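You operate a simulated robot arm through the tools that you are given. There is no shell and no other tool. Be economical: measure what you need, move in short steps, check, and stop when the job is done.

Carry out the task below with a simulated robot arm. There is one attempt and no reset: what you move stays moved.

TASK
Put things in order on the top of the check bench. At the end: the white cartridge (marked "BOND") from the top of the check bench stands where the orange beacon on the tray table stood; the orange beacon on the tray table is on the brown tool carton; the black work lamp from the top of the check bench stands where the white cartridge stood; the black panel switch (marked "FAN") from the top of the check bench stands on top of the grey pad; the blue bottle (marked "WASH") from the top of the check bench stands where the black panel switch stood; whatever was shut is shut again. Leave all else as you found it, and nothing knocked over.
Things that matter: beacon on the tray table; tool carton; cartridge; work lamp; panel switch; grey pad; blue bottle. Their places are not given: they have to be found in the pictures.

The check looks at the end state, three seconds after you hand in, the way a careful person would. Anything else that was tipped, shoved, dropped, spilled or broken makes it a failure.

THE ROBOT
A 6-joint arm with a two-finger parallel gripper, fixed in place. Base frame: the origin is at the foot of the arm, x ahead of it, y to its left, z up; the work surface is at about z = 0. Readings come in mm, degrees, newtons and seconds.
With the tool pointing down near the work surface it reaches from about 140 to 580 mm from the base axis. Its first joint turns from -66.0 to 66.0 degrees. Payload 2.1 kg.
Tool frame: the origin (TCP) lies between the finger pads and is the grasp point; the fingertips stand 30 mm ahead of it; z points along the fingers, y is the line along which they close. The gripper opens to 94 mm. The fingers are 28 mm wide and 10 mm thick; the gripper's body (50 by 96 mm) begins 55 mm behind the TCP.
Orientation is told as [roll, pitch, yaw] about the base's x, y, z axes, in that order, counted from this pose: with the fingers straight down and closing along the base's y, the tool's x points along the base's -x, its y along +y and its z along -z.

THE INTERFACE
- The arm moves only by the tool move_arm. Its argument "moves" is a list of rows, each an object of numbers (a shift or turn left out is 0, a gripper value left out holds the last): "dx", "dy", "dz": the shift along the tool's x, y, z in mm; "wx", "wy", "wz": the turn, a rotation vector about the tool's x, y, z in degrees; "grip": the opening, from 0 (shut) to 1 (fully open). In form: [{"dx": .., "dy": .., "dz": .., "wx": .., "wy": .., "wz": .., "grip": ..}, ...]. A call has 1 to 8 rows; each row is the pose to reach, as a shift and turn from the pose commanded when the call began, along the tool's axes at that moment. Rows are played at 5 a second. More than 50 mm and 8.6 degrees between two rows, or a gripper value outside its range, and nothing of the call is played. A pose out of reach is approached as far as the arm can. The call stops where the force on the tool passes 40 N (or 10 N more than at its start, if that is more) or the arm is blocked; 0.2 s more then pass. Each finger travels about 72 mm/s and halts on what it meets, pressing with about 28 N; the grip force reading is that of the motor and also rises with nothing between the fingers. The clock runs only during rows and for 0.2 s after the last one: add rows that repeat a pose to give the fingers time. It gives the time, the measured TCP pose, the force on the tool (base axes), the opening and the grip force at its end, in the units of the frame above (readings bear some noise).
- Cameras (640 x 400 px; columns grow to the right, rows downward): "scene" is fixed at [63.9, -376.6, 489.3]; the picture's right is [0.71, -0.71, 0.00], its down [-0.37, -0.37, -0.85] and it looks along [0.61, 0.60, -0.52] (base axes); focal length 214 px, centre (320, 200). "wrist" rides on the gripper at [-37, 0, -58] in the tool frame; the picture's right is [0.00, -1.00, 0.00], its down [0.97, 0.00, -0.24] and it looks along [0.24, 0.00, 0.97] (tool axes); focal length 218 px, centre (320, 200).
- grab_frame(camera): a new picture of that camera. No time passes.
- locate(camera, pixels): there is no depth. For up to 12 entries [column, row, z] of the newest picture of that camera ("zoom" is the newest enlarged one), the place [x, y] in the base frame at which the ray of that pixel passes the height z, good to about 3 mm. No time passes.
- enlarge(camera, box): a new picture of the part [left, top, right, bottom] of that camera's present view, enlarged. No time passes.
- finish_job(): hands the job in; it is judged then, once.

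Work in short steps. Measure before you move; look again where a grasp or a placing could have gone wrong, and mend it. You have 80 turns and 38 pictures in all, those below and enlarged ones among them. Open the gripper and draw the arm clear of the work before you hand the job in, unless the task says otherwise; then end with one line.

The tools are called after "Request:" as name(argument=value, ...) on one line, values as JSON. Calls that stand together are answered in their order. move_arm: Moves the arm, as the interface text tells. Its arguments: {"type":"object","properties":{"moves":{"type":"array","items":{"type":"object","properties":{"dx":{"type":"number"},"dy":{"type":"number"},"dz":{"type":"number"},"wx":{"type":"number"},"wy":{"type":"number"},"wz":{"type":"number"},"grip":{"type":"number"}}}}},"required":["moves"]} The other tools are called the same way: grab_frame (camera) takes a picture; locate (camera, pixels) gives the place at which the rays of pixels pass given heights; enlarge (camera, box) takes an enlarged picture of a part of a camera's view; finish_job () hands the job in.

At the start:

```text
clock: 0.0
position: [306.9, -175.7, 364.0]
tcp_rot: [-0.1, 0.0, 0.1]
force: [0.1, 0.2, -0.1]
grip_width: 93.8
grip_force: 0.0
```

scene: 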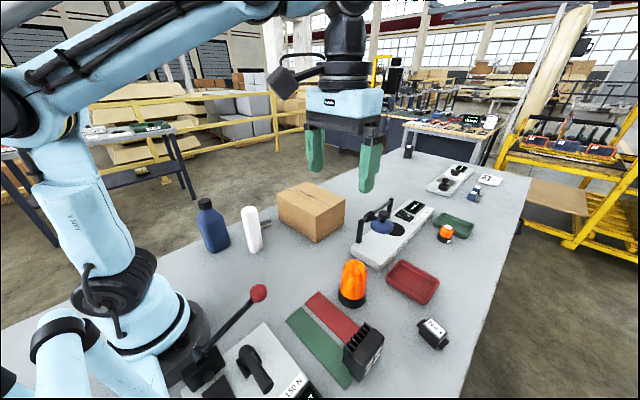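
wrist: 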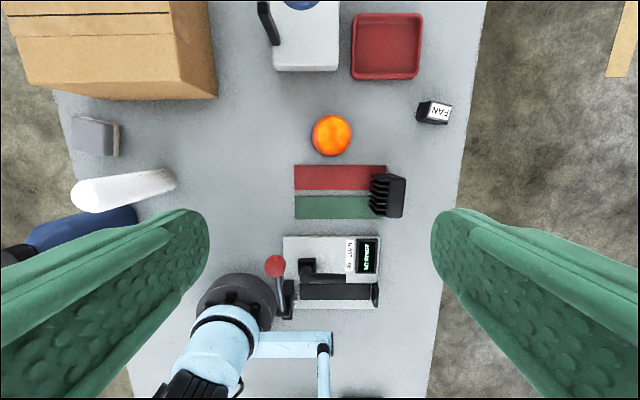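

I'll look closer at the work area in both views: the beacons near (352,283) and (445,233), the lamp at (362,350) and the switch at (432,333).

Request:
enlarge(camera="scene", box=[180, 180, 480, 400])

Request:
enlarge(camera="scene", box=[340, 100, 540, 260])

```text
1.82 times, centred on (330, 290) of scene
```

zoom: 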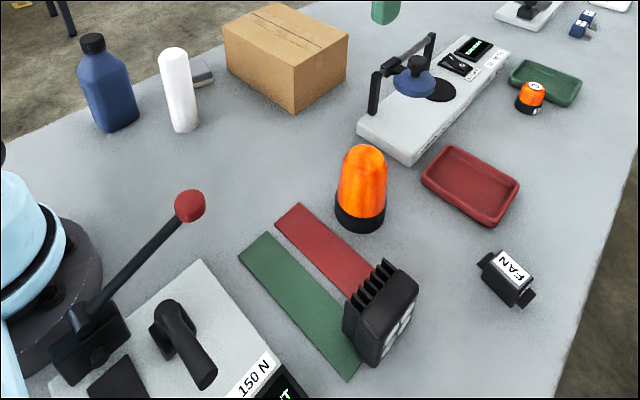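

```text
2.50 times, centred on (440, 180) of scene
```

zoom: 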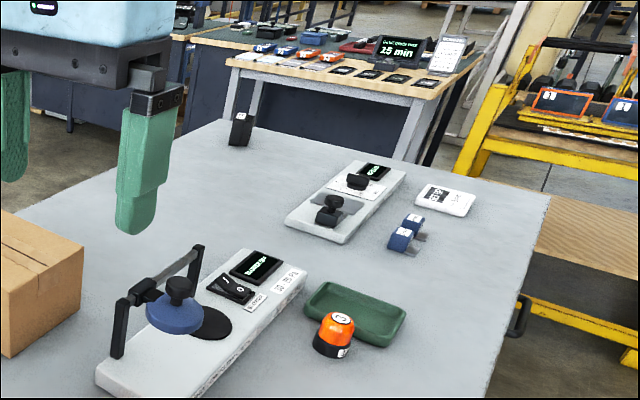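

Everything so far seems to be on one surface, with two orange beacons. I'll measure the main items' footprints and see the pad at wrist (95,137).

Request:
locate(camera="scene", pixels=[[352, 303, 0], [444, 241, 0], [362, 375, 0], [432, 347, 0], [255, 250, 0], [216, 249, 0], [315, 240, 0], [280, 212, 0], [455, 225, 0], [412, 282, 0], [518, 230, 0], [420, 150, 0]])

Request:
locate(camera="wrist", pixels=[[332, 135, 50], [388, 197, 40], [433, 113, 25], [95, 137, 15], [170, 185, 0], [115, 100, 0], [387, 47, 10], [295, 194, 0], [386, 165, 0], [295, 165, 0], [295, 218, 0], [120, 210, 0]])

Request:
enlarge(camera="wrist", box=[0, 60, 240, 260])

```text
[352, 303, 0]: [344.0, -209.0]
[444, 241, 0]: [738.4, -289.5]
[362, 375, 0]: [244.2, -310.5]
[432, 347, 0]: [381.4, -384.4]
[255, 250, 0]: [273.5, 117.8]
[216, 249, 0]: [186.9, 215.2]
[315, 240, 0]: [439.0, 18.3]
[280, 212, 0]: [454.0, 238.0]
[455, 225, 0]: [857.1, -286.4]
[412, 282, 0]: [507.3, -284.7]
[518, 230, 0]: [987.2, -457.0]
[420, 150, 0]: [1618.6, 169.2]
```

```text
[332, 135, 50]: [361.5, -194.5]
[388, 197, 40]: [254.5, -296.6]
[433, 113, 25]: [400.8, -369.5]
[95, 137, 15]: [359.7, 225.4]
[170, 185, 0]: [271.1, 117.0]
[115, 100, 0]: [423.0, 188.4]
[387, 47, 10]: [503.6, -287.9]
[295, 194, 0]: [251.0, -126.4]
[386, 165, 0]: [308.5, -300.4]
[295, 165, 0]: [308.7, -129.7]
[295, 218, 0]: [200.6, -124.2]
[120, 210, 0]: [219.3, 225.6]
```

```text
2.00 times, centred on (120, 160) of wrist
```

zoom: 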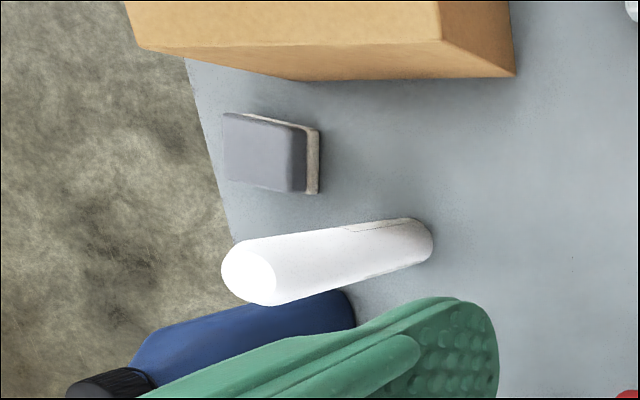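

The small beacon (x≈738) is out of reach and stays; the big one at about (355,-197) is the one to move. I'll move up over the left side at height to look at cartridge, bottle, pad and carton.

Request:
move_arm(moves=[{"dy": 48}, {"dy": 96}, {"dy": 144}, {"dy": 192}, {"dy": 240}, {"dy": 285}, {"dy": 285}])

Request:
grab_frame(camera="wrist")

```text
clock: 1.6
position: [307.8, 106.6, 362.5]
tcp_rot: [-0.1, 0.0, 0.0]
force: [-0.9, 0.1, -0.4]
grip_width: 94.2
grip_force: 0.0
```

```text
32 pictures are left
```

wrist: 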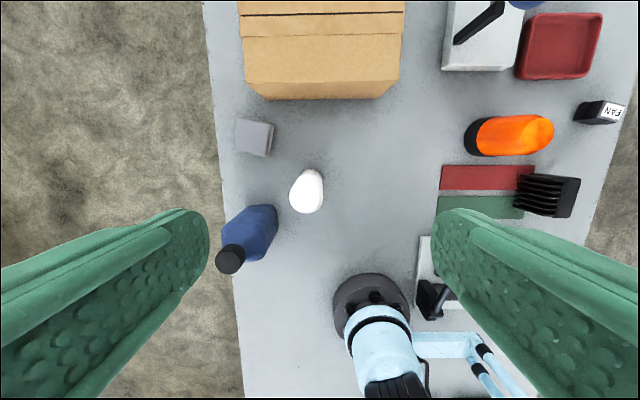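

Now the cartridge is at (306,190), bottle (252,235), pad (255,137), carton front edge at row ~97. I'll enlarge that for measurement.

Request:
enlarge(camera="wrist", box=[200, 0, 440, 150])

Request:
enlarge(camera="wrist", box=[200, 110, 400, 290])

Request:
enlarge(camera="scene", box=[180, 170, 350, 280])

```text
2.67 times, centred on (320, 75) of wrist
```

zoom: 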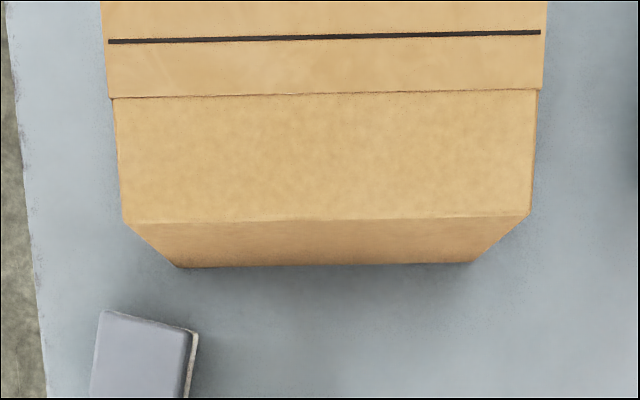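

```text
2.22 times, centred on (300, 200) of wrist
```

zoom: 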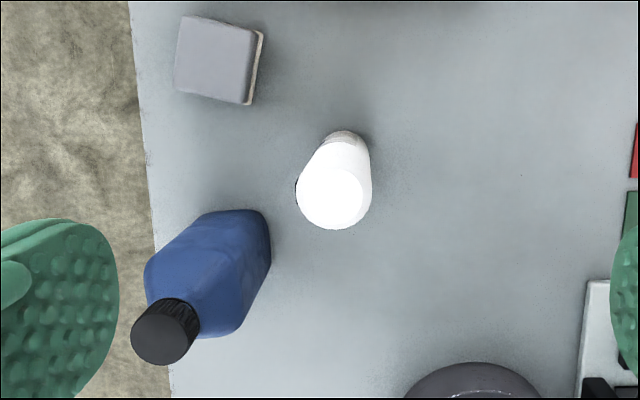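

```text
3.64 times, centred on (265, 225) of scene
```

zoom: 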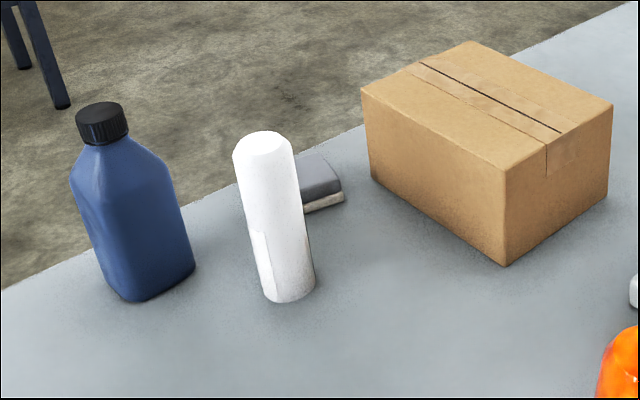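

Measuring heights and footprints using scene zoom (carton near corner bottom (505,266), top (505,170)) and the wrist frame.

Request:
locate(camera="zoom", pixels=[[505, 266, 0], [505, 170, 100], [505, 170, 120], [613, 103, 110], [362, 88, 110], [475, 42, 110], [288, 303, 0], [265, 140, 120], [265, 140, 140], [137, 302, 0], [100, 110, 150], [100, 110, 170]])

Request:
locate(camera="wrist", pixels=[[304.5, 197.8, 120], [304.5, 197.8, 140], [311, 168.5, 0], [323, 184, 20], [237, 117, 25], [272, 123.5, 25], [266.7, 156.8, 25], [234, 152, 25], [230, 260, 150], [230, 260, 170], [278, 206, 0], [276, 232, 20]])

Request:
locate(camera="wrist", pixels=[[267, 100, 0], [397, 98, 0], [246.5, 82.5, 100], [518, 80, 100], [246.5, 82.5, 110], [518.5, 80, 110], [240, 15, 110], [402, 12, 110]])

```text
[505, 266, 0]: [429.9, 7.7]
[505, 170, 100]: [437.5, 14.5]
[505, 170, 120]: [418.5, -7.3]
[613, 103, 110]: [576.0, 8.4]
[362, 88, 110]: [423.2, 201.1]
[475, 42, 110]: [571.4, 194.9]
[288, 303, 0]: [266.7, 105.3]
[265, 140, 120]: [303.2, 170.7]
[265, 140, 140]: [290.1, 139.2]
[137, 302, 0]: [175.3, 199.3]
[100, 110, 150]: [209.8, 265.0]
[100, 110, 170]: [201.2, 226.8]
```

```text
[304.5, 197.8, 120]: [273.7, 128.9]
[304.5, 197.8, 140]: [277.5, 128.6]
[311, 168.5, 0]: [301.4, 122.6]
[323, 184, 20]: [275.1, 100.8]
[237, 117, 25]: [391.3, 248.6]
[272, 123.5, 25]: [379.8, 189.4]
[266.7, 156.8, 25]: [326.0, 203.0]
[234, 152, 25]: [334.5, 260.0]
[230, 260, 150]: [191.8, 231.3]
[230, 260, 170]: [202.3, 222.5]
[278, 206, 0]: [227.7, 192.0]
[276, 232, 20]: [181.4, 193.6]
```

```text
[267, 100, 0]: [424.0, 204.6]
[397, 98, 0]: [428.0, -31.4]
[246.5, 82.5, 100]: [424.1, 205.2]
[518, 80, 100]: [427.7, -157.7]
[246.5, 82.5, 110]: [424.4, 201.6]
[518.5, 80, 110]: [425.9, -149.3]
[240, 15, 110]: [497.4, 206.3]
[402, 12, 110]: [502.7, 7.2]
```

Carton: x 425–575, y 5–200, top z≈107. Cartridge centre ≈(279,124), r≈23; bottle ≈(203,224). Now I look at the beacon, lamp and switch from above the right side.

Request:
move_arm(moves=[{"dy": -49}, {"dy": -98}, {"dy": -147}, {"dy": -196}, {"dy": -245}, {"dy": -294}, {"dy": -343, "dx": 0}, {"dy": -370, "dx": 0}])

Request:
grab_frame(camera="wrist")

Request:
enlarge(camera="wrist", box=[190, 70, 430, 230])

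Request:
enlarge(camera="scene", box=[320, 240, 470, 400])

```text
clock: 3.4
position: [306.6, -259.9, 364.5]
tcp_rot: [0.0, 0.0, 0.1]
force: [0.3, 0.6, -0.2]
grip_width: 93.9
grip_force: 0.1
```

```text
28 pictures are left
```

wrist: 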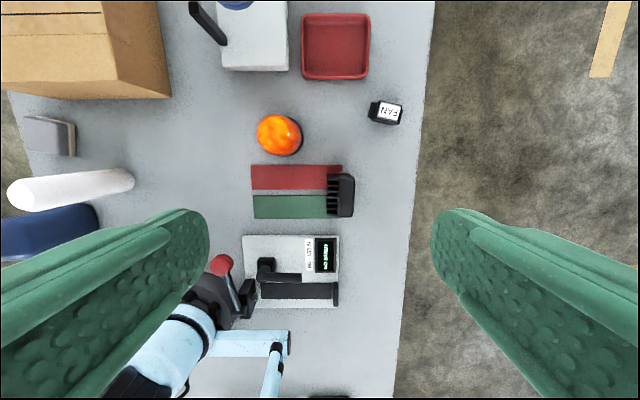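

```text
2.50 times, centred on (310, 150) of wrist
```

zoom: 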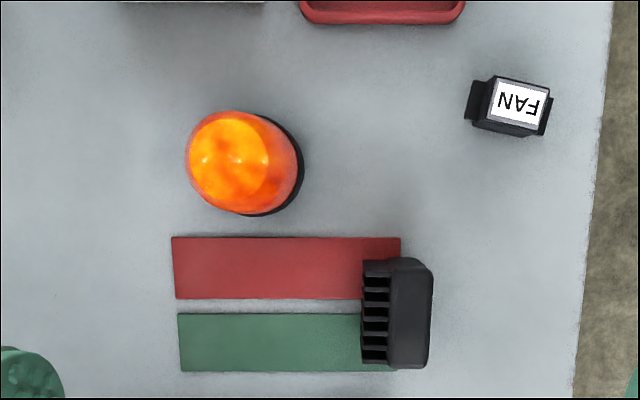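

```text
2.50 times, centred on (395, 320) of scene
```

zoom: 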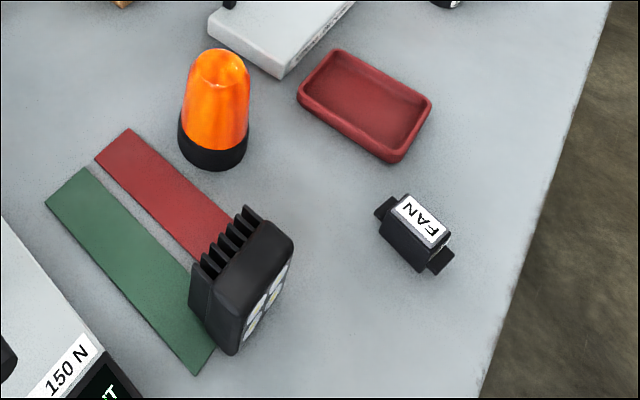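

Measuring beacon base, lamp outline and switch outline from wrist and scene zooms.

Request:
locate(camera="wrist", pixels=[[303.6, 136, 5], [283, 156.8, 5], [256.5, 134, 45], [273, 134, 90], [326.8, 175, 65], [326.8, 216, 65], [355, 176, 65], [355, 216, 65], [355, 216, 0], [374, 104, 15], [401, 120, 15], [388, 112, 35]])

Request:
locate(camera="zoom", pixels=[[212, 171, 0], [178, 150, 0], [249, 150, 0], [218, 50, 90], [218, 50, 100], [232, 355, 0], [190, 315, 0], [285, 290, 0], [265, 222, 65], [294, 250, 65], [420, 273, 0], [378, 215, 10]])

```text
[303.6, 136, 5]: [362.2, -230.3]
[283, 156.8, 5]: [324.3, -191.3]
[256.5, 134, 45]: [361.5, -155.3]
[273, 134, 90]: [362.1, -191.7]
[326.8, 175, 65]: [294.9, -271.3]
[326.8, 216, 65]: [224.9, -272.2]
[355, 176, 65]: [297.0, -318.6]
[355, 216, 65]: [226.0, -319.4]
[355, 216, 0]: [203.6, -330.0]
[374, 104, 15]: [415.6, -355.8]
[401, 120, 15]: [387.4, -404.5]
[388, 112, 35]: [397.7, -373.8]
```

```text
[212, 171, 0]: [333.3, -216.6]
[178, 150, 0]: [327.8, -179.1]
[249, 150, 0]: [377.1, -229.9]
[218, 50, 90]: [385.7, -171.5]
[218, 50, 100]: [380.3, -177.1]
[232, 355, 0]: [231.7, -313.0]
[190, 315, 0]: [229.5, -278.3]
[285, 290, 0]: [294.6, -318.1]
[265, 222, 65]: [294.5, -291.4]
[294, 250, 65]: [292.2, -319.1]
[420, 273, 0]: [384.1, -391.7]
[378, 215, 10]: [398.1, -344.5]
```

Beacon centre ≈(361,-194), diameter ≈72, height ≈105. Lamp box ≈ x 229–295, y -319…-275. I move above the beacon and come down with an open gripper.

Request:
move_arm(moves=[{"dx": -27, "dy": 33}, {"dx": -54.4, "dy": 66}, {"dx": -54.4, "dy": 66, "dz": 50}, {"dx": -54.4, "dy": 66, "dz": 100}, {"dx": -54.4, "dy": 66, "dz": 150}, {"dx": -54.4, "dy": 66, "dz": 200}, {"dx": -54.4, "dy": 66, "dz": 220}, {"dx": -54.4, "dy": 66, "dz": 220}])

Request:
grab_frame(camera="wrist")

```text
clock: 5.2
position: [361.8, -196.7, 141.8]
tcp_rot: [-0.1, 0.0, 0.0]
force: [-0.1, 0.0, -0.8]
grip_width: 94.1
grip_force: 0.0
```

```text
25 pictures are left
```

wrist: 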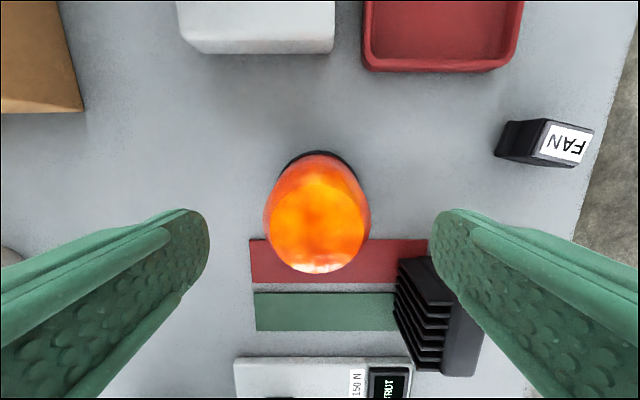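

Beacon centred between the fingers (col 317 vs. 318). Descend to z≈62.

Request:
move_arm(moves=[{"dz": 30}, {"dz": 60}, {"dz": 80}, {"dz": 80}])

```text
clock: 6.2
position: [363.1, -196.5, 63.8]
tcp_rot: [0.0, 0.0, 0.1]
force: [0.2, 0.3, -0.5]
grip_width: 94.2
grip_force: 0.0
```

No contact. Close the gripper.

Request:
move_arm(moves=[{"grip": 0.3}, {"grip": 0.3}, {"grip": 0.3}, {"grip": 0.3}])

```text
clock: 7.2
position: [364.4, -195.4, 63.2]
tcp_rot: [-0.1, 0.1, 0.0]
force: [0.5, 0.2, -0.1]
grip_width: 67.7
grip_force: 27.9
```

Beacon gripped (67.7 mm). Lift straight up 150 mm.

Request:
move_arm(moves=[{"dz": -20}, {"dz": -60}, {"dz": -105}, {"dz": -150}, {"dz": -150}])

Request:
grab_frame(camera="scene")

```text
clock: 8.4
position: [362.8, -196.3, 217.6]
tcp_rot: [-0.1, 0.1, 0.0]
force: [-0.1, -0.4, -2.1]
grip_width: 67.6
grip_force: 28.0
```

```text
24 pictures are left
```

scene: 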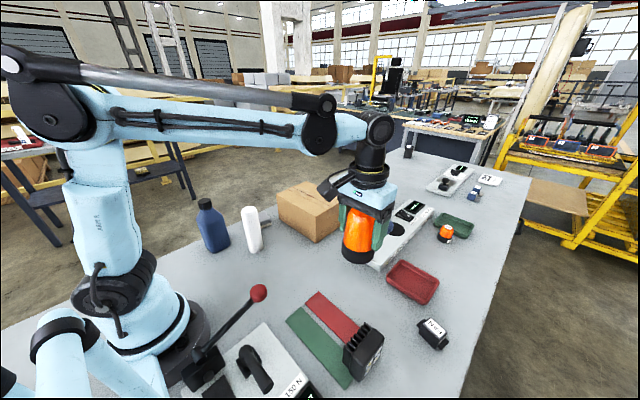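

Held upright. Carry over to above the carton (≈(480,100)) at this height.

Request:
move_arm(moves=[{"dx": -17, "dy": 42}, {"dx": -34, "dy": 84}, {"dx": -51, "dy": 126}, {"dx": -68, "dy": 168}, {"dx": -85, "dy": 210}, {"dx": -102, "dy": 252}, {"dx": -118, "dy": 296}, {"dx": -118, "dy": 296}])

Request:
grab_frame(camera="wrist")

```text
clock: 10.2
position: [479.8, 101.7, 211.4]
tcp_rot: [-0.1, -0.1, -0.1]
force: [0.3, -0.1, -2.4]
grip_width: 67.4
grip_force: 28.2
```

```text
23 pictures are left
```

wrist: 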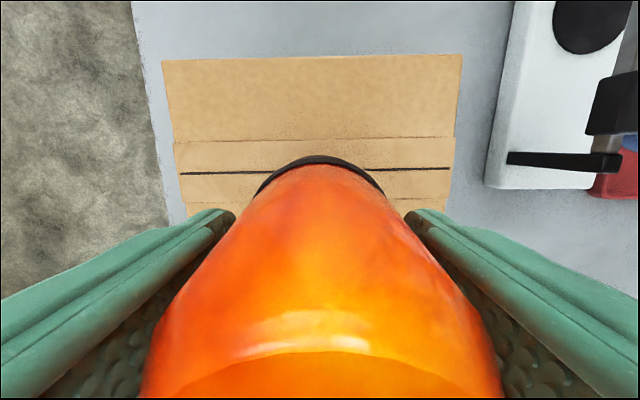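

Beacon is over the middle of the carton. Lower in small steps until contact (expected z≈170).

Request:
move_arm(moves=[{"dz": 15}, {"dz": 30}, {"dz": 36}, {"dz": 36}])

Request:
move_arm(moves=[{"dz": 2}, {"dz": 4}, {"dz": 4}])

```text
clock: 11.2
position: [481.0, 100.2, 177.1]
tcp_rot: [0.0, 0.0, 0.0]
force: [-0.3, -0.8, -2.1]
grip_width: 68.0
grip_force: 28.3
```

```text
clock: 12.0
position: [478.9, 99.9, 174.4]
tcp_rot: [-0.1, -0.1, -0.1]
force: [0.3, 0.9, 9.1]
grip_width: 67.5
grip_force: 28.4
```

Contact (+9 N). Release by opening, then retract upward.

Request:
move_arm(moves=[{"grip": 0.85}, {"grip": 1.0}, {"grip": 1.0}, {"grip": 1.0, "dz": -30}, {"grip": 1.0, "dz": -75}, {"grip": 1.0, "dz": -120}])

Request:
grab_frame(camera="wrist")

```text
clock: 13.4
position: [482.3, 102.5, 290.7]
tcp_rot: [-0.2, 0.1, -0.1]
force: [-0.5, -1.0, -0.4]
grip_width: 93.9
grip_force: 0.0
```

```text
22 pictures are left
```

wrist: 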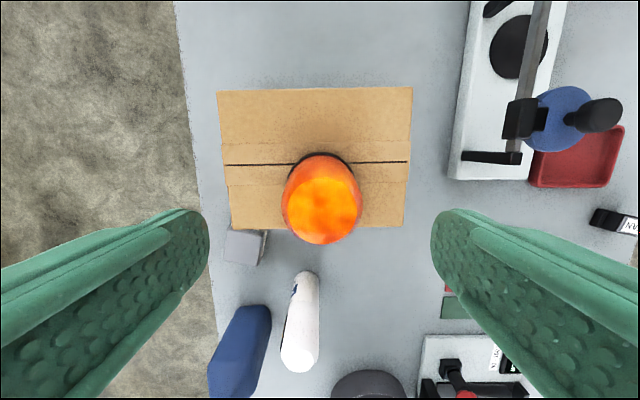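

Beacon stands on the carton. Now go over the cartridge (279,124) at this height.

Request:
move_arm(moves=[{"dx": 45, "dy": 5}, {"dx": 90, "dy": 10}, {"dx": 135, "dy": 15}, {"dx": 180, "dy": 20}, {"dx": 203, "dy": 22}, {"dx": 203, "dy": 22}, {"dx": 203, "dy": 22, "dz": 40}, {"dx": 203, "dy": 22, "dz": 80}])

Request:
grab_frame(camera="wrist")

```text
clock: 15.2
position: [276.4, 125.5, 211.9]
tcp_rot: [-0.1, 0.0, 0.0]
force: [1.1, -0.1, -0.4]
grip_width: 94.0
grip_force: 0.1
```

```text
21 pictures are left
```

wrist: 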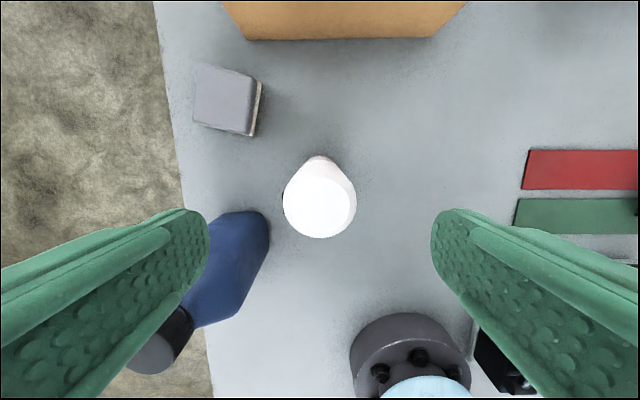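

Cartridge is centred in y (col 319). Check x, and refine pad and bottle from this picture.

Request:
locate(camera="wrist", pixels=[[320, 205, 145], [320, 238, 145], [320, 155, 0], [196, 64, 25], [258, 82, 25], [248, 135, 25], [193, 118, 25], [263, 84, 0], [250, 137, 0], [270, 215, 0], [268, 255, 0], [170, 335, 165]])

```text
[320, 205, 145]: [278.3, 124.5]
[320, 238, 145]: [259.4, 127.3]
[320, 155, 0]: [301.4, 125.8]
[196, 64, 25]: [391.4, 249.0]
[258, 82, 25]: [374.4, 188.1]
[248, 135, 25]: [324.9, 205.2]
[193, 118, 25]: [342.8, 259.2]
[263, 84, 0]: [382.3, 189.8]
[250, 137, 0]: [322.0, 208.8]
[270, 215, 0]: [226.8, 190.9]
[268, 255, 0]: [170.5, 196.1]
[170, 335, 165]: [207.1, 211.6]
```

Cartridge centre ≈(278.5,125). Descend to z≈100.

Request:
move_arm(moves=[{"dx": -1, "dz": 40}, {"dx": -1, "dz": 80}, {"dx": -1, "dz": 112}, {"dx": -1, "dz": 112}])

Request:
move_arm(moves=[{"grip": 0.2}, {"grip": 0.2}, {"grip": 0.2}, {"grip": 0.2}, {"grip": 0.2}])

```text
clock: 16.2
position: [278.8, 124.1, 100.3]
tcp_rot: [0.0, 0.0, 0.0]
force: [0.1, 1.1, 0.4]
grip_width: 94.1
grip_force: 0.0
```

```text
clock: 17.4
position: [278.7, 124.2, 101.2]
tcp_rot: [-0.1, 0.0, 0.0]
force: [0.1, 1.2, 0.8]
grip_width: 44.6
grip_force: 27.6
```

Gripped (44.6 mm). Lift 150 mm.

Request:
move_arm(moves=[{"dz": -25}, {"dz": -65}, {"dz": -110}, {"dz": -150}, {"dz": -150}])

Request:
move_arm(moves=[{"dx": -12, "dy": -46}, {"dx": -24, "dy": -92}, {"dx": -36, "dy": -138}, {"dx": -48, "dy": -184}, {"dx": -60, "dy": -230}, {"dx": -72, "dy": -276}, {"dx": -83, "dy": -319.5}, {"dx": -83, "dy": -319.5}])

Request:
grab_frame(camera="wrist")

```text
clock: 18.6
position: [277.5, 120.6, 252.4]
tcp_rot: [0.0, 0.0, 0.0]
force: [-0.3, -0.6, -3.4]
grip_width: 44.5
grip_force: 28.0
```

```text
clock: 20.4
position: [361.1, -197.0, 253.6]
tcp_rot: [-0.1, -0.1, 0.1]
force: [0.3, -0.3, -2.9]
grip_width: 44.8
grip_force: 27.7
```

```text
20 pictures are left
```

wrist: 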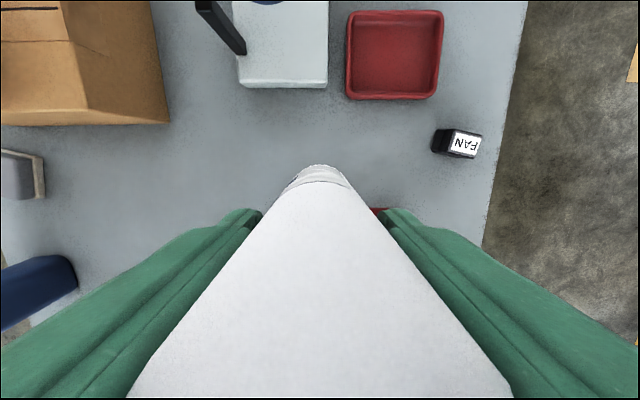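

Over the beacon's former place. Lower to just above the surface, then touch down.

Request:
move_arm(moves=[{"dz": 45}, {"dz": 90}, {"dz": 130}, {"dz": 146}, {"dz": 146}])

Request:
move_arm(moves=[{"dz": 2}, {"dz": 4}, {"dz": 4}])

```text
clock: 21.6
position: [361.2, -196.8, 107.8]
tcp_rot: [-0.1, -0.1, 0.0]
force: [-0.1, -0.2, -3.6]
grip_width: 44.3
grip_force: 27.9
```

```text
clock: 22.4
position: [360.6, -196.8, 103.5]
tcp_rot: [-0.1, 0.0, 0.0]
force: [0.7, 0.6, -3.3]
grip_width: 44.7
grip_force: 27.9
```

Not yet in contact; a few mm more.

Request:
move_arm(moves=[{"dz": 1}, {"dz": 2}, {"dz": 3}, {"dz": 3}])

```text
clock: 23.4
position: [361.3, -196.7, 100.3]
tcp_rot: [-0.1, 0.0, 0.0]
force: [-3.5, -0.7, 26.9]
grip_width: 44.7
grip_force: 28.1
```

Touched down. Back off 1 mm, then release and retract.

Request:
move_arm(moves=[{"dz": -1}, {"dz": -1, "grip": 0.6}, {"dz": -1, "grip": 1.0}, {"dz": -1, "grip": 1.0}, {"dz": -1, "grip": 1.0}, {"dz": -45, "grip": 1.0}, {"dz": -90, "grip": 1.0}, {"dz": -135, "grip": 1.0}])

Request:
grab_frame(camera="wrist")

```text
clock: 25.2
position: [361.2, -195.8, 235.6]
tcp_rot: [-0.2, 0.0, -0.1]
force: [0.6, 0.4, 0.0]
grip_width: 94.1
grip_force: 0.2
```

```text
19 pictures are left
```

wrist: 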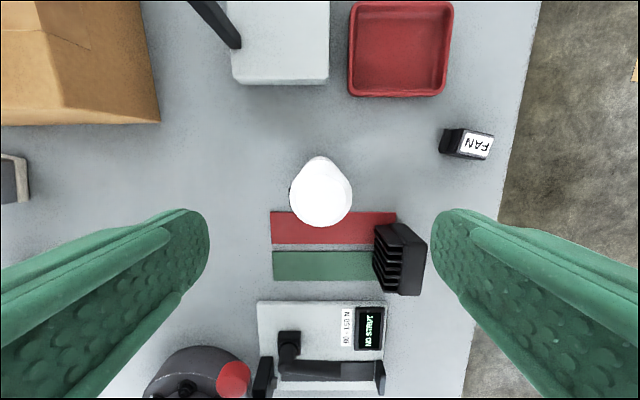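

Cartridge stands. Move to above the lamp (262,-297).

Request:
move_arm(moves=[{"dx": 33, "dy": -34}, {"dx": 66, "dy": -67}, {"dx": 99, "dy": -101}, {"dx": 99, "dy": -101, "dz": 40}, {"dx": 99, "dy": -101, "dz": 80}, {"dx": 99, "dy": -101, "dz": 80}])

Request:
grab_frame(camera="wrist")

```text
clock: 26.6
position: [260.9, -299.3, 151.8]
tcp_rot: [-0.1, 0.0, 0.1]
force: [-0.4, 0.9, 0.6]
grip_width: 93.9
grip_force: 0.1
```

```text
18 pictures are left
```

wrist: 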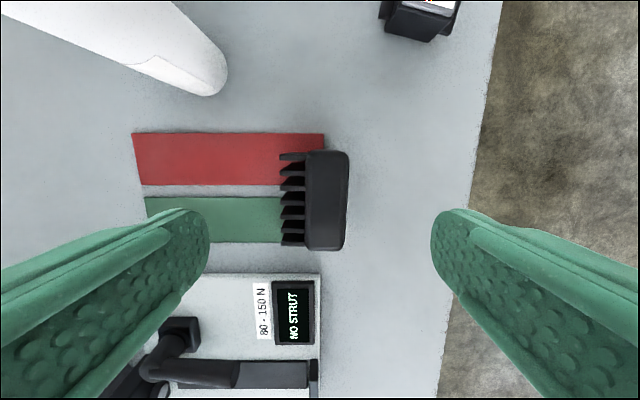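

Lamp centred (cols 280–350). Check x and the tester's front edge.

Request:
locate(camera="wrist", pixels=[[328, 150, 65], [328, 250, 65], [280, 152, 65], [350, 152, 65], [260, 274, 20], [300, 275, 20], [320, 275, 20]])

```text
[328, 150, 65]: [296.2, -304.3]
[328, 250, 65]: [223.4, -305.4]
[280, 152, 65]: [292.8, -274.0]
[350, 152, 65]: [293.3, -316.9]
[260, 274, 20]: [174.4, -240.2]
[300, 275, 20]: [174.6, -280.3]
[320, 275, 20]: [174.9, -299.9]
```

Lamp centre ≈(260,-296). Descend to z≈40 and grip across its 43 mm depth.

Request:
move_arm(moves=[{"dy": 2, "dz": 40}, {"dy": 2, "dz": 80}, {"dy": 2, "dz": 112}, {"dy": 2, "dz": 112}])

Request:
move_arm(moves=[{"grip": 0.2}, {"grip": 0.2}, {"grip": 0.2}, {"grip": 0.2}, {"grip": 0.2}])

```text
clock: 27.6
position: [259.9, -296.4, 42.6]
tcp_rot: [-0.1, 0.0, 0.1]
force: [-0.1, 0.0, 1.4]
grip_width: 93.9
grip_force: 0.1
```

```text
clock: 28.8
position: [261.8, -296.1, 42.2]
tcp_rot: [-0.1, 0.0, 0.0]
force: [0.0, 1.3, 0.8]
grip_width: 49.0
grip_force: 27.8
```

Gripped (49 mm). Lift and look.

Request:
move_arm(moves=[{"dz": -20}, {"dz": -60}, {"dz": -105}, {"dz": -150}, {"dz": -150}])

Request:
enlarge(camera="scene", box=[220, 180, 480, 400])

```text
clock: 30.0
position: [263.5, -295.9, 193.9]
tcp_rot: [0.0, 0.0, 0.0]
force: [-0.1, 0.1, -2.7]
grip_width: 49.2
grip_force: 28.2
```

```text
1.82 times, centred on (350, 290) of scene
```

zoom: 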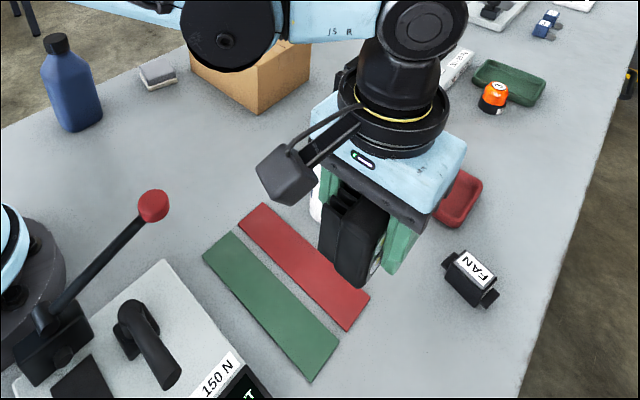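

Lamp held level. Raise a bit more and carry it to the cartridge's former place (279,124.5).

Request:
move_arm(moves=[{"dz": -45}, {"dz": -55, "dx": -3, "dy": 45}, {"dz": -55, "dx": -5, "dy": 94}, {"dz": -55, "dx": -7, "dy": 143}, {"dz": -55, "dx": -9, "dy": 192}, {"dz": -55, "dx": -11, "dy": 241}, {"dz": -55, "dx": -13, "dy": 290}, {"dz": -55, "dx": -15, "dy": 338}])

Request:
move_arm(moves=[{"dx": -2, "dy": 42}, {"dx": -2.5, "dy": 82.5}, {"dx": -2.5, "dy": 82.5}])

Request:
grab_frame(camera="wrist")

```text
clock: 31.8
position: [275.9, 41.2, 245.8]
tcp_rot: [-0.2, 0.0, 0.0]
force: [-0.3, 0.1, -3.2]
grip_width: 49.1
grip_force: 28.2
```

```text
clock: 32.6
position: [279.9, 122.8, 245.2]
tcp_rot: [-0.1, 0.0, 0.0]
force: [0.1, 0.3, -4.1]
grip_width: 49.0
grip_force: 27.2
```

```text
16 pictures are left
```

wrist: 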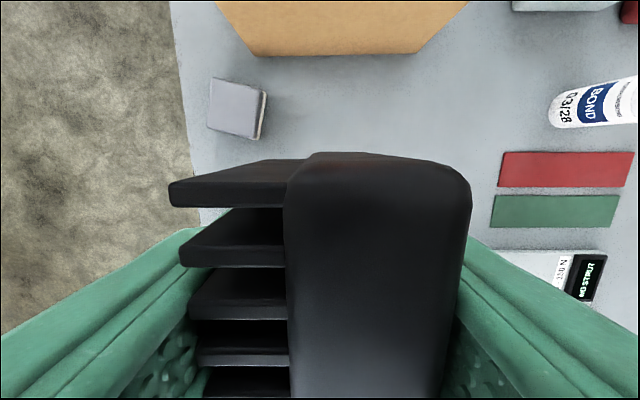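

In place (and the cartridge's BOND mark is confirmed). Lower to just above the bench.

Request:
move_arm(moves=[{"dz": 45}, {"dz": 90}, {"dz": 135}, {"dz": 175}, {"dz": 197}, {"dz": 197}])

Request:
move_arm(moves=[{"dz": 2}, {"dz": 4}, {"dz": 4}])

```text
clock: 34.0
position: [280.2, 126.6, 50.0]
tcp_rot: [-0.1, -0.1, 0.1]
force: [-0.4, -0.2, -3.3]
grip_width: 49.0
grip_force: 28.1
```

```text
clock: 34.8
position: [280.5, 124.9, 45.4]
tcp_rot: [-0.2, 0.0, 0.0]
force: [-0.1, 0.8, -4.1]
grip_width: 49.1
grip_force: 28.2
```

No contact yet; a little further.

Request:
move_arm(moves=[{"dz": 1}, {"dz": 2}, {"dz": 3}, {"dz": 3}])

```text
clock: 35.8
position: [280.1, 124.3, 42.0]
tcp_rot: [-0.1, -0.1, 0.0]
force: [0.1, 0.0, -4.2]
grip_width: 49.3
grip_force: 27.4
```

Request:
move_arm(moves=[{"dz": 1}, {"dz": 2}, {"dz": 2}])

```text
clock: 36.6
position: [280.5, 124.1, 40.7]
tcp_rot: [-0.1, -0.1, 0.1]
force: [-0.5, 0.6, -3.4]
grip_width: 49.4
grip_force: 28.4
```

Still hanging (−3.4 N); continue by 1 mm steps.

Request:
move_arm(moves=[{"dz": 1}, {"dz": 1}, {"dz": 2}, {"dz": 2}])

```text
clock: 37.6
position: [279.6, 124.7, 38.7]
tcp_rot: [-0.1, -0.1, 0.0]
force: [-1.2, -1.7, 7.0]
grip_width: 49.1
grip_force: 27.7
```

Contact (+7 N). Release and retract upward.

Request:
move_arm(moves=[{"grip": 0.7}, {"grip": 1.0}, {"grip": 1.0}, {"grip": 1.0}, {"dz": -45, "grip": 1.0}, {"dz": -90, "grip": 1.0}, {"dz": -135, "grip": 1.0}, {"dz": -180, "grip": 1.0}])

Request:
grab_frame(camera="wrist")

```text
clock: 39.4
position: [280.5, 124.1, 219.1]
tcp_rot: [-0.1, -0.1, 0.0]
force: [0.4, -0.2, 0.5]
grip_width: 94.1
grip_force: 0.1
```

```text
15 pictures are left
```

wrist: 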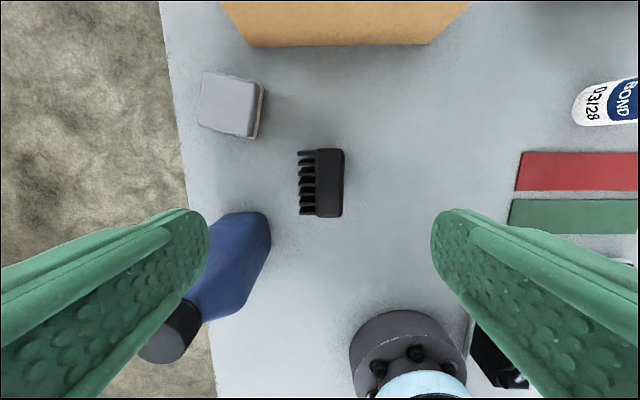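

Lamp stands at the old cartridge place. Now travel to the switch (≈(398,-374)), staying high over the cartridge, and turn the gripper ~80° to grip its body rather than the end tabs.

Request:
move_arm(moves=[{"dx": -10.9, "dy": -46, "dz": -10}, {"dx": -21.8, "dy": -92, "dz": -10}, {"dx": -32.7, "dy": -138, "dz": -10}, {"dx": -43.6, "dy": -184, "dz": -10}, {"dx": -54.5, "dy": -230, "dz": -10}, {"dx": -65.4, "dy": -276, "dz": -10}, {"dx": -76.3, "dy": -322, "dz": -10}, {"dx": -87, "dy": -368, "dz": -10}])

Request:
move_arm(moves=[{"dx": -10, "dy": -43, "wz": -8}, {"dx": -20, "dy": -86, "wz": -16}, {"dx": -31, "dy": -130, "wz": -24, "dz": 10}, {"dx": -31, "dy": -130, "wz": -32, "dz": 30}, {"dx": -31, "dy": -130, "wz": -40, "dz": 50}, {"dx": -31, "dy": -130, "wz": -48, "dz": 70}, {"dx": -31, "dy": -130, "wz": -56, "dz": 90}, {"dx": -31, "dy": -130, "wz": -64, "dz": 90}])

Request:
move_arm(moves=[{"wz": -8}, {"wz": -15.5}, {"wz": -15.5}])

Request:
grab_frame(camera="wrist")

```text
clock: 41.2
position: [365.8, -244.1, 229.6]
tcp_rot: [0.0, 0.1, 0.1]
force: [0.8, 0.2, 0.1]
grip_width: 94.2
grip_force: 0.0
```

```text
clock: 43.0
position: [398.1, -374.3, 139.1]
tcp_rot: [-0.1, 0.0, 64.3]
force: [-0.5, -0.4, 0.6]
grip_width: 93.9
grip_force: 0.1
```

```text
clock: 43.8
position: [398.9, -373.4, 138.7]
tcp_rot: [0.0, 0.1, 79.6]
force: [0.1, 0.1, -0.2]
grip_width: 94.2
grip_force: 0.0
```

```text
14 pictures are left
```

wrist: 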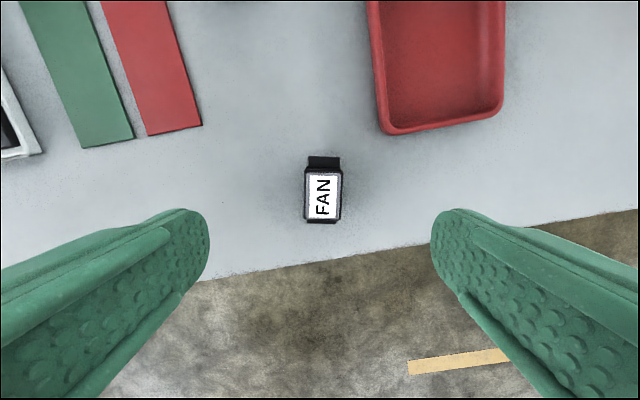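

Aligned well with the switch (col 323, rows 157–223). Measure its position.

Request:
locate(camera="wrist", pixels=[[323, 195, 30], [323, 172, 30], [323, 219, 30], [323, 156, 10], [304, 190, 30], [343, 190, 30], [379, 133, 0], [501, 118, 0]])

```text
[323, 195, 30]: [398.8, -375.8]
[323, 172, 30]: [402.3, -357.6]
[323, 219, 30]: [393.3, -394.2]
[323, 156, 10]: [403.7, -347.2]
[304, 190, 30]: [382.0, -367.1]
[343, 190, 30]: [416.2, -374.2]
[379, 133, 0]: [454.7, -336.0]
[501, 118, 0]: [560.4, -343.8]
```

Centre ≈(399,-375.5). Descend to z≈35 and close.

Request:
move_arm(moves=[{"dz": 45}, {"dz": 85}, {"dz": 103}, {"dz": 103}])

Request:
move_arm(moves=[{"grip": 0.15}, {"grip": 0.15}, {"grip": 0.15}, {"grip": 0.15}, {"grip": 0.15}, {"grip": 0.15}])

```text
clock: 44.8
position: [398.3, -373.0, 37.0]
tcp_rot: [0.0, 0.0, 79.6]
force: [0.3, 0.0, -0.5]
grip_width: 93.9
grip_force: 0.0
```

```text
clock: 46.2
position: [397.2, -373.7, 38.7]
tcp_rot: [0.0, 0.0, 79.5]
force: [-0.8, 0.7, 26.5]
grip_width: 29.0
grip_force: 27.9
```

Closed at 29 mm, but with an upward push of 26 N; look before lifting.

Request:
enlarge(camera="wrist", box=[220, 120, 420, 320])

Request:
enlarge(camera="scene", box=[380, 280, 500, 380])

```text
2.00 times, centred on (320, 220) of wrist
```

zoom: 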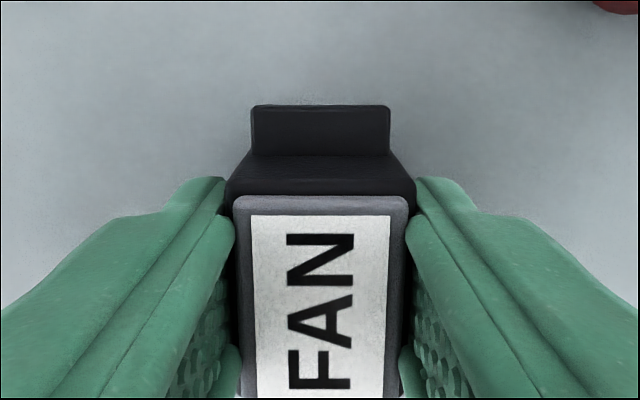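

```text
4.00 times, centred on (440, 330) of scene
```

zoom: 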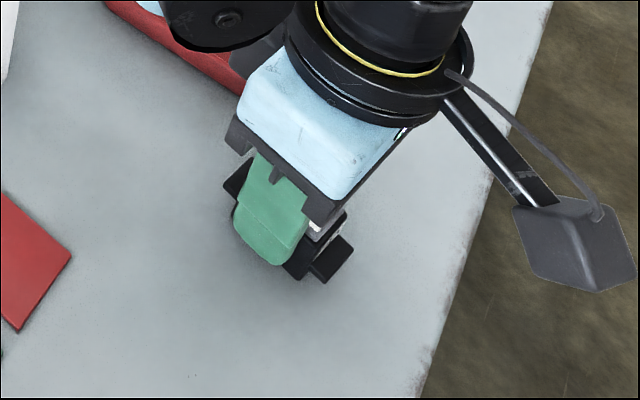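

The fingers hold the body sides cleanly; the load seems from the tapered sides. Lift gently and check the hold.

Request:
move_arm(moves=[{"dz": -2}, {"dz": -5}, {"dz": -12}, {"dz": -25}, {"dz": -25}])

Request:
enlarge(camera="scene", box=[380, 280, 500, 380])

```text
clock: 47.4
position: [397.1, -374.3, 61.3]
tcp_rot: [-0.1, 0.0, 79.5]
force: [-0.3, 0.1, -0.5]
grip_width: 29.2
grip_force: 27.8
```

```text
4.00 times, centred on (440, 330) of scene
```

zoom: 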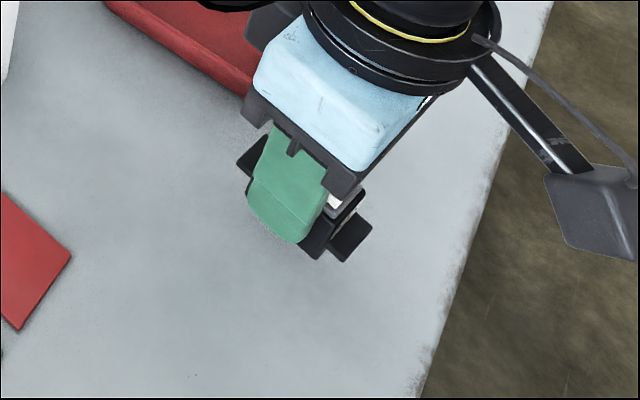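

Switch is held. Raise and carry it to the grey pad (≈(358,225)).

Request:
move_arm(moves=[{"dz": -45}, {"dz": -90}, {"dz": -135}, {"dz": -175}, {"dz": -175, "dx": -44.7, "dy": 11.4}, {"dz": -175, "dx": -89.5, "dy": 22.7}, {"dz": -175, "dx": -134.2, "dy": 34.1}, {"dz": -175, "dx": -179, "dy": 45.5}])

Request:
move_arm(moves=[{"dx": -44.7, "dy": 11.4}, {"dx": -89.5, "dy": 22.7}, {"dx": -134.2, "dy": 34.1}, {"dx": -179, "dy": 45.5}, {"dx": -223.7, "dy": 56.9}, {"dx": -268.4, "dy": 68.2}, {"dx": -313.2, "dy": 79.6}, {"dx": -357.9, "dy": 91}])

Request:
move_arm(moves=[{"dx": -44.7, "dy": 11.3, "wz": 5}, {"dx": -44.7, "dy": 11.3, "wz": 5, "dz": 40}, {"dx": -44.7, "dy": 11.3, "wz": 5, "dz": 80}, {"dx": -44.7, "dy": 11.3, "wz": 5, "dz": 80}])

Request:
grab_frame(camera="wrist")

```text
clock: 49.2
position: [384.7, -187.2, 236.3]
tcp_rot: [-0.1, 0.1, 79.5]
force: [-0.1, 0.6, -1.1]
grip_width: 28.7
grip_force: 28.0
```

```text
clock: 51.0
position: [360.3, 181.9, 238.7]
tcp_rot: [0.0, 0.1, 79.5]
force: [0.2, 0.5, -0.1]
grip_width: 28.9
grip_force: 28.4
```

```text
clock: 52.0
position: [357.3, 228.7, 156.9]
tcp_rot: [0.0, 0.1, 74.5]
force: [0.1, -0.3, 0.1]
grip_width: 28.8
grip_force: 27.9
```

```text
10 pictures are left
```

wrist: 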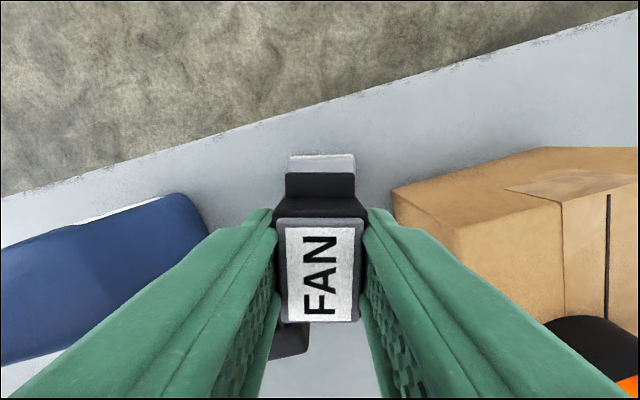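

Request:
locate(camera="wrist", pixels=[[321, 155, 20], [288, 157, 20], [354, 154, 20], [321, 187, 115], [290, 350, 65], [310, 330, 65]])

```text
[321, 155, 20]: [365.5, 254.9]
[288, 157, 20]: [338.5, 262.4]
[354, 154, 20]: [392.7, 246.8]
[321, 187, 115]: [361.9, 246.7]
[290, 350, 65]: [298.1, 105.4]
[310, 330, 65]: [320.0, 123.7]
```

Pad centre ≈(358,226), matching the gripper. Lower to z≈68, then feel for contact.

Request:
move_arm(moves=[{"dz": 40}, {"dz": 75}, {"dz": 88}, {"dz": 88}])

Request:
move_arm(moves=[{"dz": 2}, {"dz": 4}, {"dz": 4}])

```text
clock: 53.0
position: [358.0, 226.7, 68.8]
tcp_rot: [0.0, 0.1, 74.4]
force: [-2.0, 1.0, 24.7]
grip_width: 29.2
grip_force: 28.7
```

```text
clock: 53.4
position: [359.0, 228.0, 68.2]
tcp_rot: [0.0, 0.1, 74.6]
force: [-0.2, 0.0, 16.9]
grip_width: 28.9
grip_force: 28.4
stopped in row 1: the force on the tool passed its limit (the readings are from after the stop); the commanded pose is now the measured one
```

Contact at z≈68 (pad ≈30 mm thick). Release with partial opening and retract.

Request:
move_arm(moves=[{"dz": -0.5}, {"dz": -0.5, "grip": 0.5}, {"dz": -0.5, "grip": 0.65}, {"dz": -0.5, "grip": 0.65}, {"dz": -30, "grip": 0.65}, {"dz": -75, "grip": 0.65}, {"dz": -120, "grip": 0.65}, {"dz": -165, "grip": 1.0}])

Request:
grab_frame(camera="wrist")

```text
clock: 55.1
position: [357.7, 227.9, 237.3]
tcp_rot: [0.0, 0.1, 74.5]
force: [-0.4, 0.2, -0.7]
grip_width: 93.9
grip_force: 0.0
```

```text
9 pictures are left
```

wrist: 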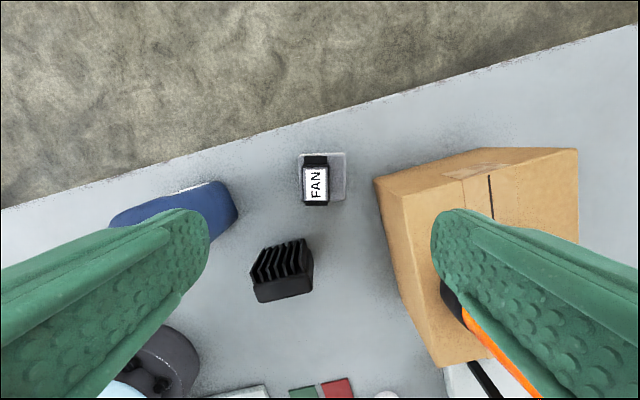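

The switch looks slightly off-centre on the pad; enlarge to judge.

Request:
enlarge(camera="wrist", box=[270, 130, 370, 230])

Request:
enlarge(camera="scene", box=[230, 160, 330, 260])

```text
4.00 times, centred on (320, 180) of wrist
```

zoom: 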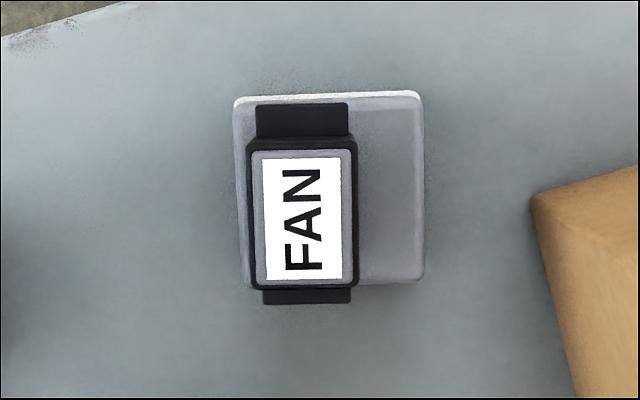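

```text
4.00 times, centred on (280, 210) of scene
```

zoom: 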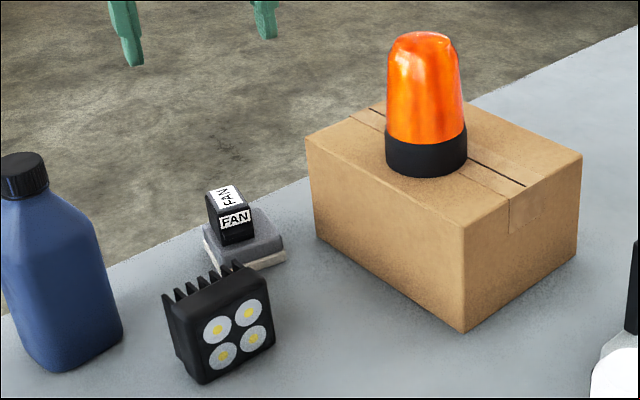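

Offset is about 7 px in zoom-scale terms; quantify it.

Request:
locate(camera="wrist", pixels=[[299.5, 156.3, 30], [345.5, 153.8, 30], [346, 200, 30], [301.3, 201.3, 30], [315.8, 183.8, 63], [304, 177, 65], [328, 177, 65]])

```text
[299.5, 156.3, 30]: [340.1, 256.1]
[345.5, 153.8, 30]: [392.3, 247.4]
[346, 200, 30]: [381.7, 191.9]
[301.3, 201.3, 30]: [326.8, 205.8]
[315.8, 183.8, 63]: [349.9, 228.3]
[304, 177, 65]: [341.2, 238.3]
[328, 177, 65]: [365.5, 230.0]
```

The switch rests fully on the pad (9 mm off centre, stable); I leave it. Now go above the bottle (203,224) with yaw turned to 90°, high enough to clear its cap (~170 mm).

Request:
move_arm(moves=[{"dz": -40}, {"dz": -60, "dx": 11, "dy": 37, "wz": -4}, {"dz": -60, "dx": 22, "dy": 74, "wz": -8}, {"dz": -60, "dx": 34, "dy": 111, "wz": -12}, {"dz": -60, "dx": 45.2, "dy": 148.3, "wz": -15.5}, {"dz": -60, "dx": 45.2, "dy": 148.3, "wz": -15.5}])

Request:
grab_frame(camera="wrist")

```text
clock: 56.5
position: [201.7, 224.2, 293.0]
tcp_rot: [0.0, 0.1, 90.1]
force: [0.6, 0.5, 0.3]
grip_width: 94.1
grip_force: 0.0
```

```text
6 pictures are left
```

wrist: 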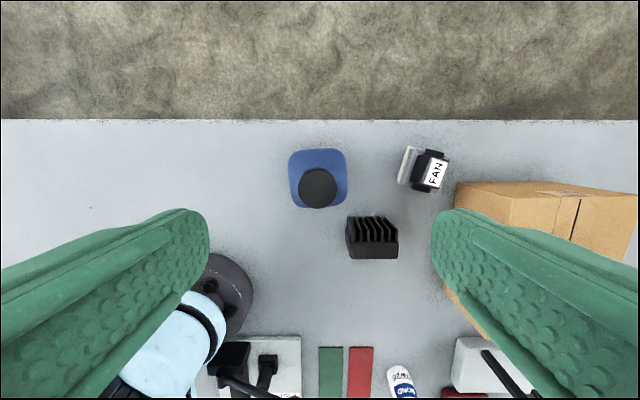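

Bottle body cols 288–347, cap centre (317,188). Measure.

Request:
locate(camera="wrist", pixels=[[288, 175, 100], [347, 175, 100], [317, 149, 0], [317, 149, 100], [317, 207, 100], [317, 188, 170], [317, 188, 180], [298, 188, 170], [337, 188, 170]])

```text
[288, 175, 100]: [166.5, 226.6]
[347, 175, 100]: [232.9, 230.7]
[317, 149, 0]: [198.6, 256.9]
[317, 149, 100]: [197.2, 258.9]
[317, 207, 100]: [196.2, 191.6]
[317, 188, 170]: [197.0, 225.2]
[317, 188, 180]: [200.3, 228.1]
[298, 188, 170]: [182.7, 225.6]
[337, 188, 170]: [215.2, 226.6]
```

Bottle is ~66 mm square, centre ≈(199.5,225), top ≈172. Descend to z≈124.

Request:
move_arm(moves=[{"dy": 2, "dx": -1, "dz": 45}, {"dy": 2, "dx": -1, "dz": 90}, {"dy": 2, "dx": -1, "dz": 130}, {"dy": 2, "dx": -1, "dz": 160}, {"dy": 2, "dx": -1, "dz": 169}, {"dy": 2, "dx": -1, "dz": 169}])

Request:
enlarge(camera="scene", box=[160, 150, 280, 270])

```text
clock: 58.0
position: [200.6, 224.0, 124.6]
tcp_rot: [0.0, 0.1, 90.0]
force: [0.4, -0.7, 0.6]
grip_width: 93.9
grip_force: 0.1
```

```text
3.33 times, centred on (220, 210) of scene
```

zoom: 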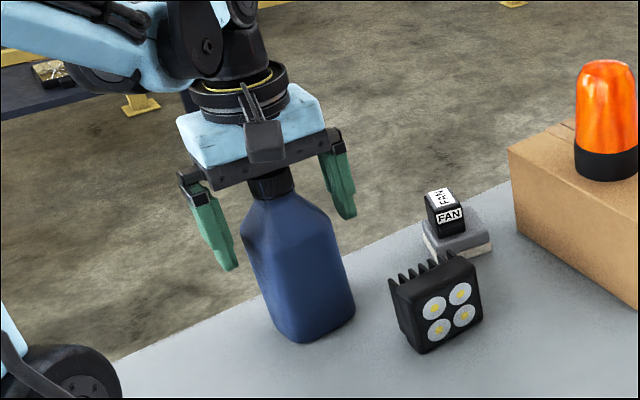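

Finger tips reach below the shoulder line (rows 235 vs tip 270). Close here.

Request:
move_arm(moves=[{"grip": 0.4}, {"grip": 0.4}, {"grip": 0.4}, {"grip": 0.4}])

Request:
move_arm(moves=[{"dz": -3}, {"dz": -8}, {"dz": -15}, {"dz": -15}])

```text
clock: 59.0
position: [201.1, 222.9, 125.3]
tcp_rot: [0.0, 0.1, 90.1]
force: [-1.0, -0.9, 0.1]
grip_width: 65.7
grip_force: 28.0
```

```text
clock: 60.0
position: [201.6, 224.4, 138.0]
tcp_rot: [0.0, 0.1, 90.0]
force: [-0.2, 0.8, -4.9]
grip_width: 65.7
grip_force: 28.2
```

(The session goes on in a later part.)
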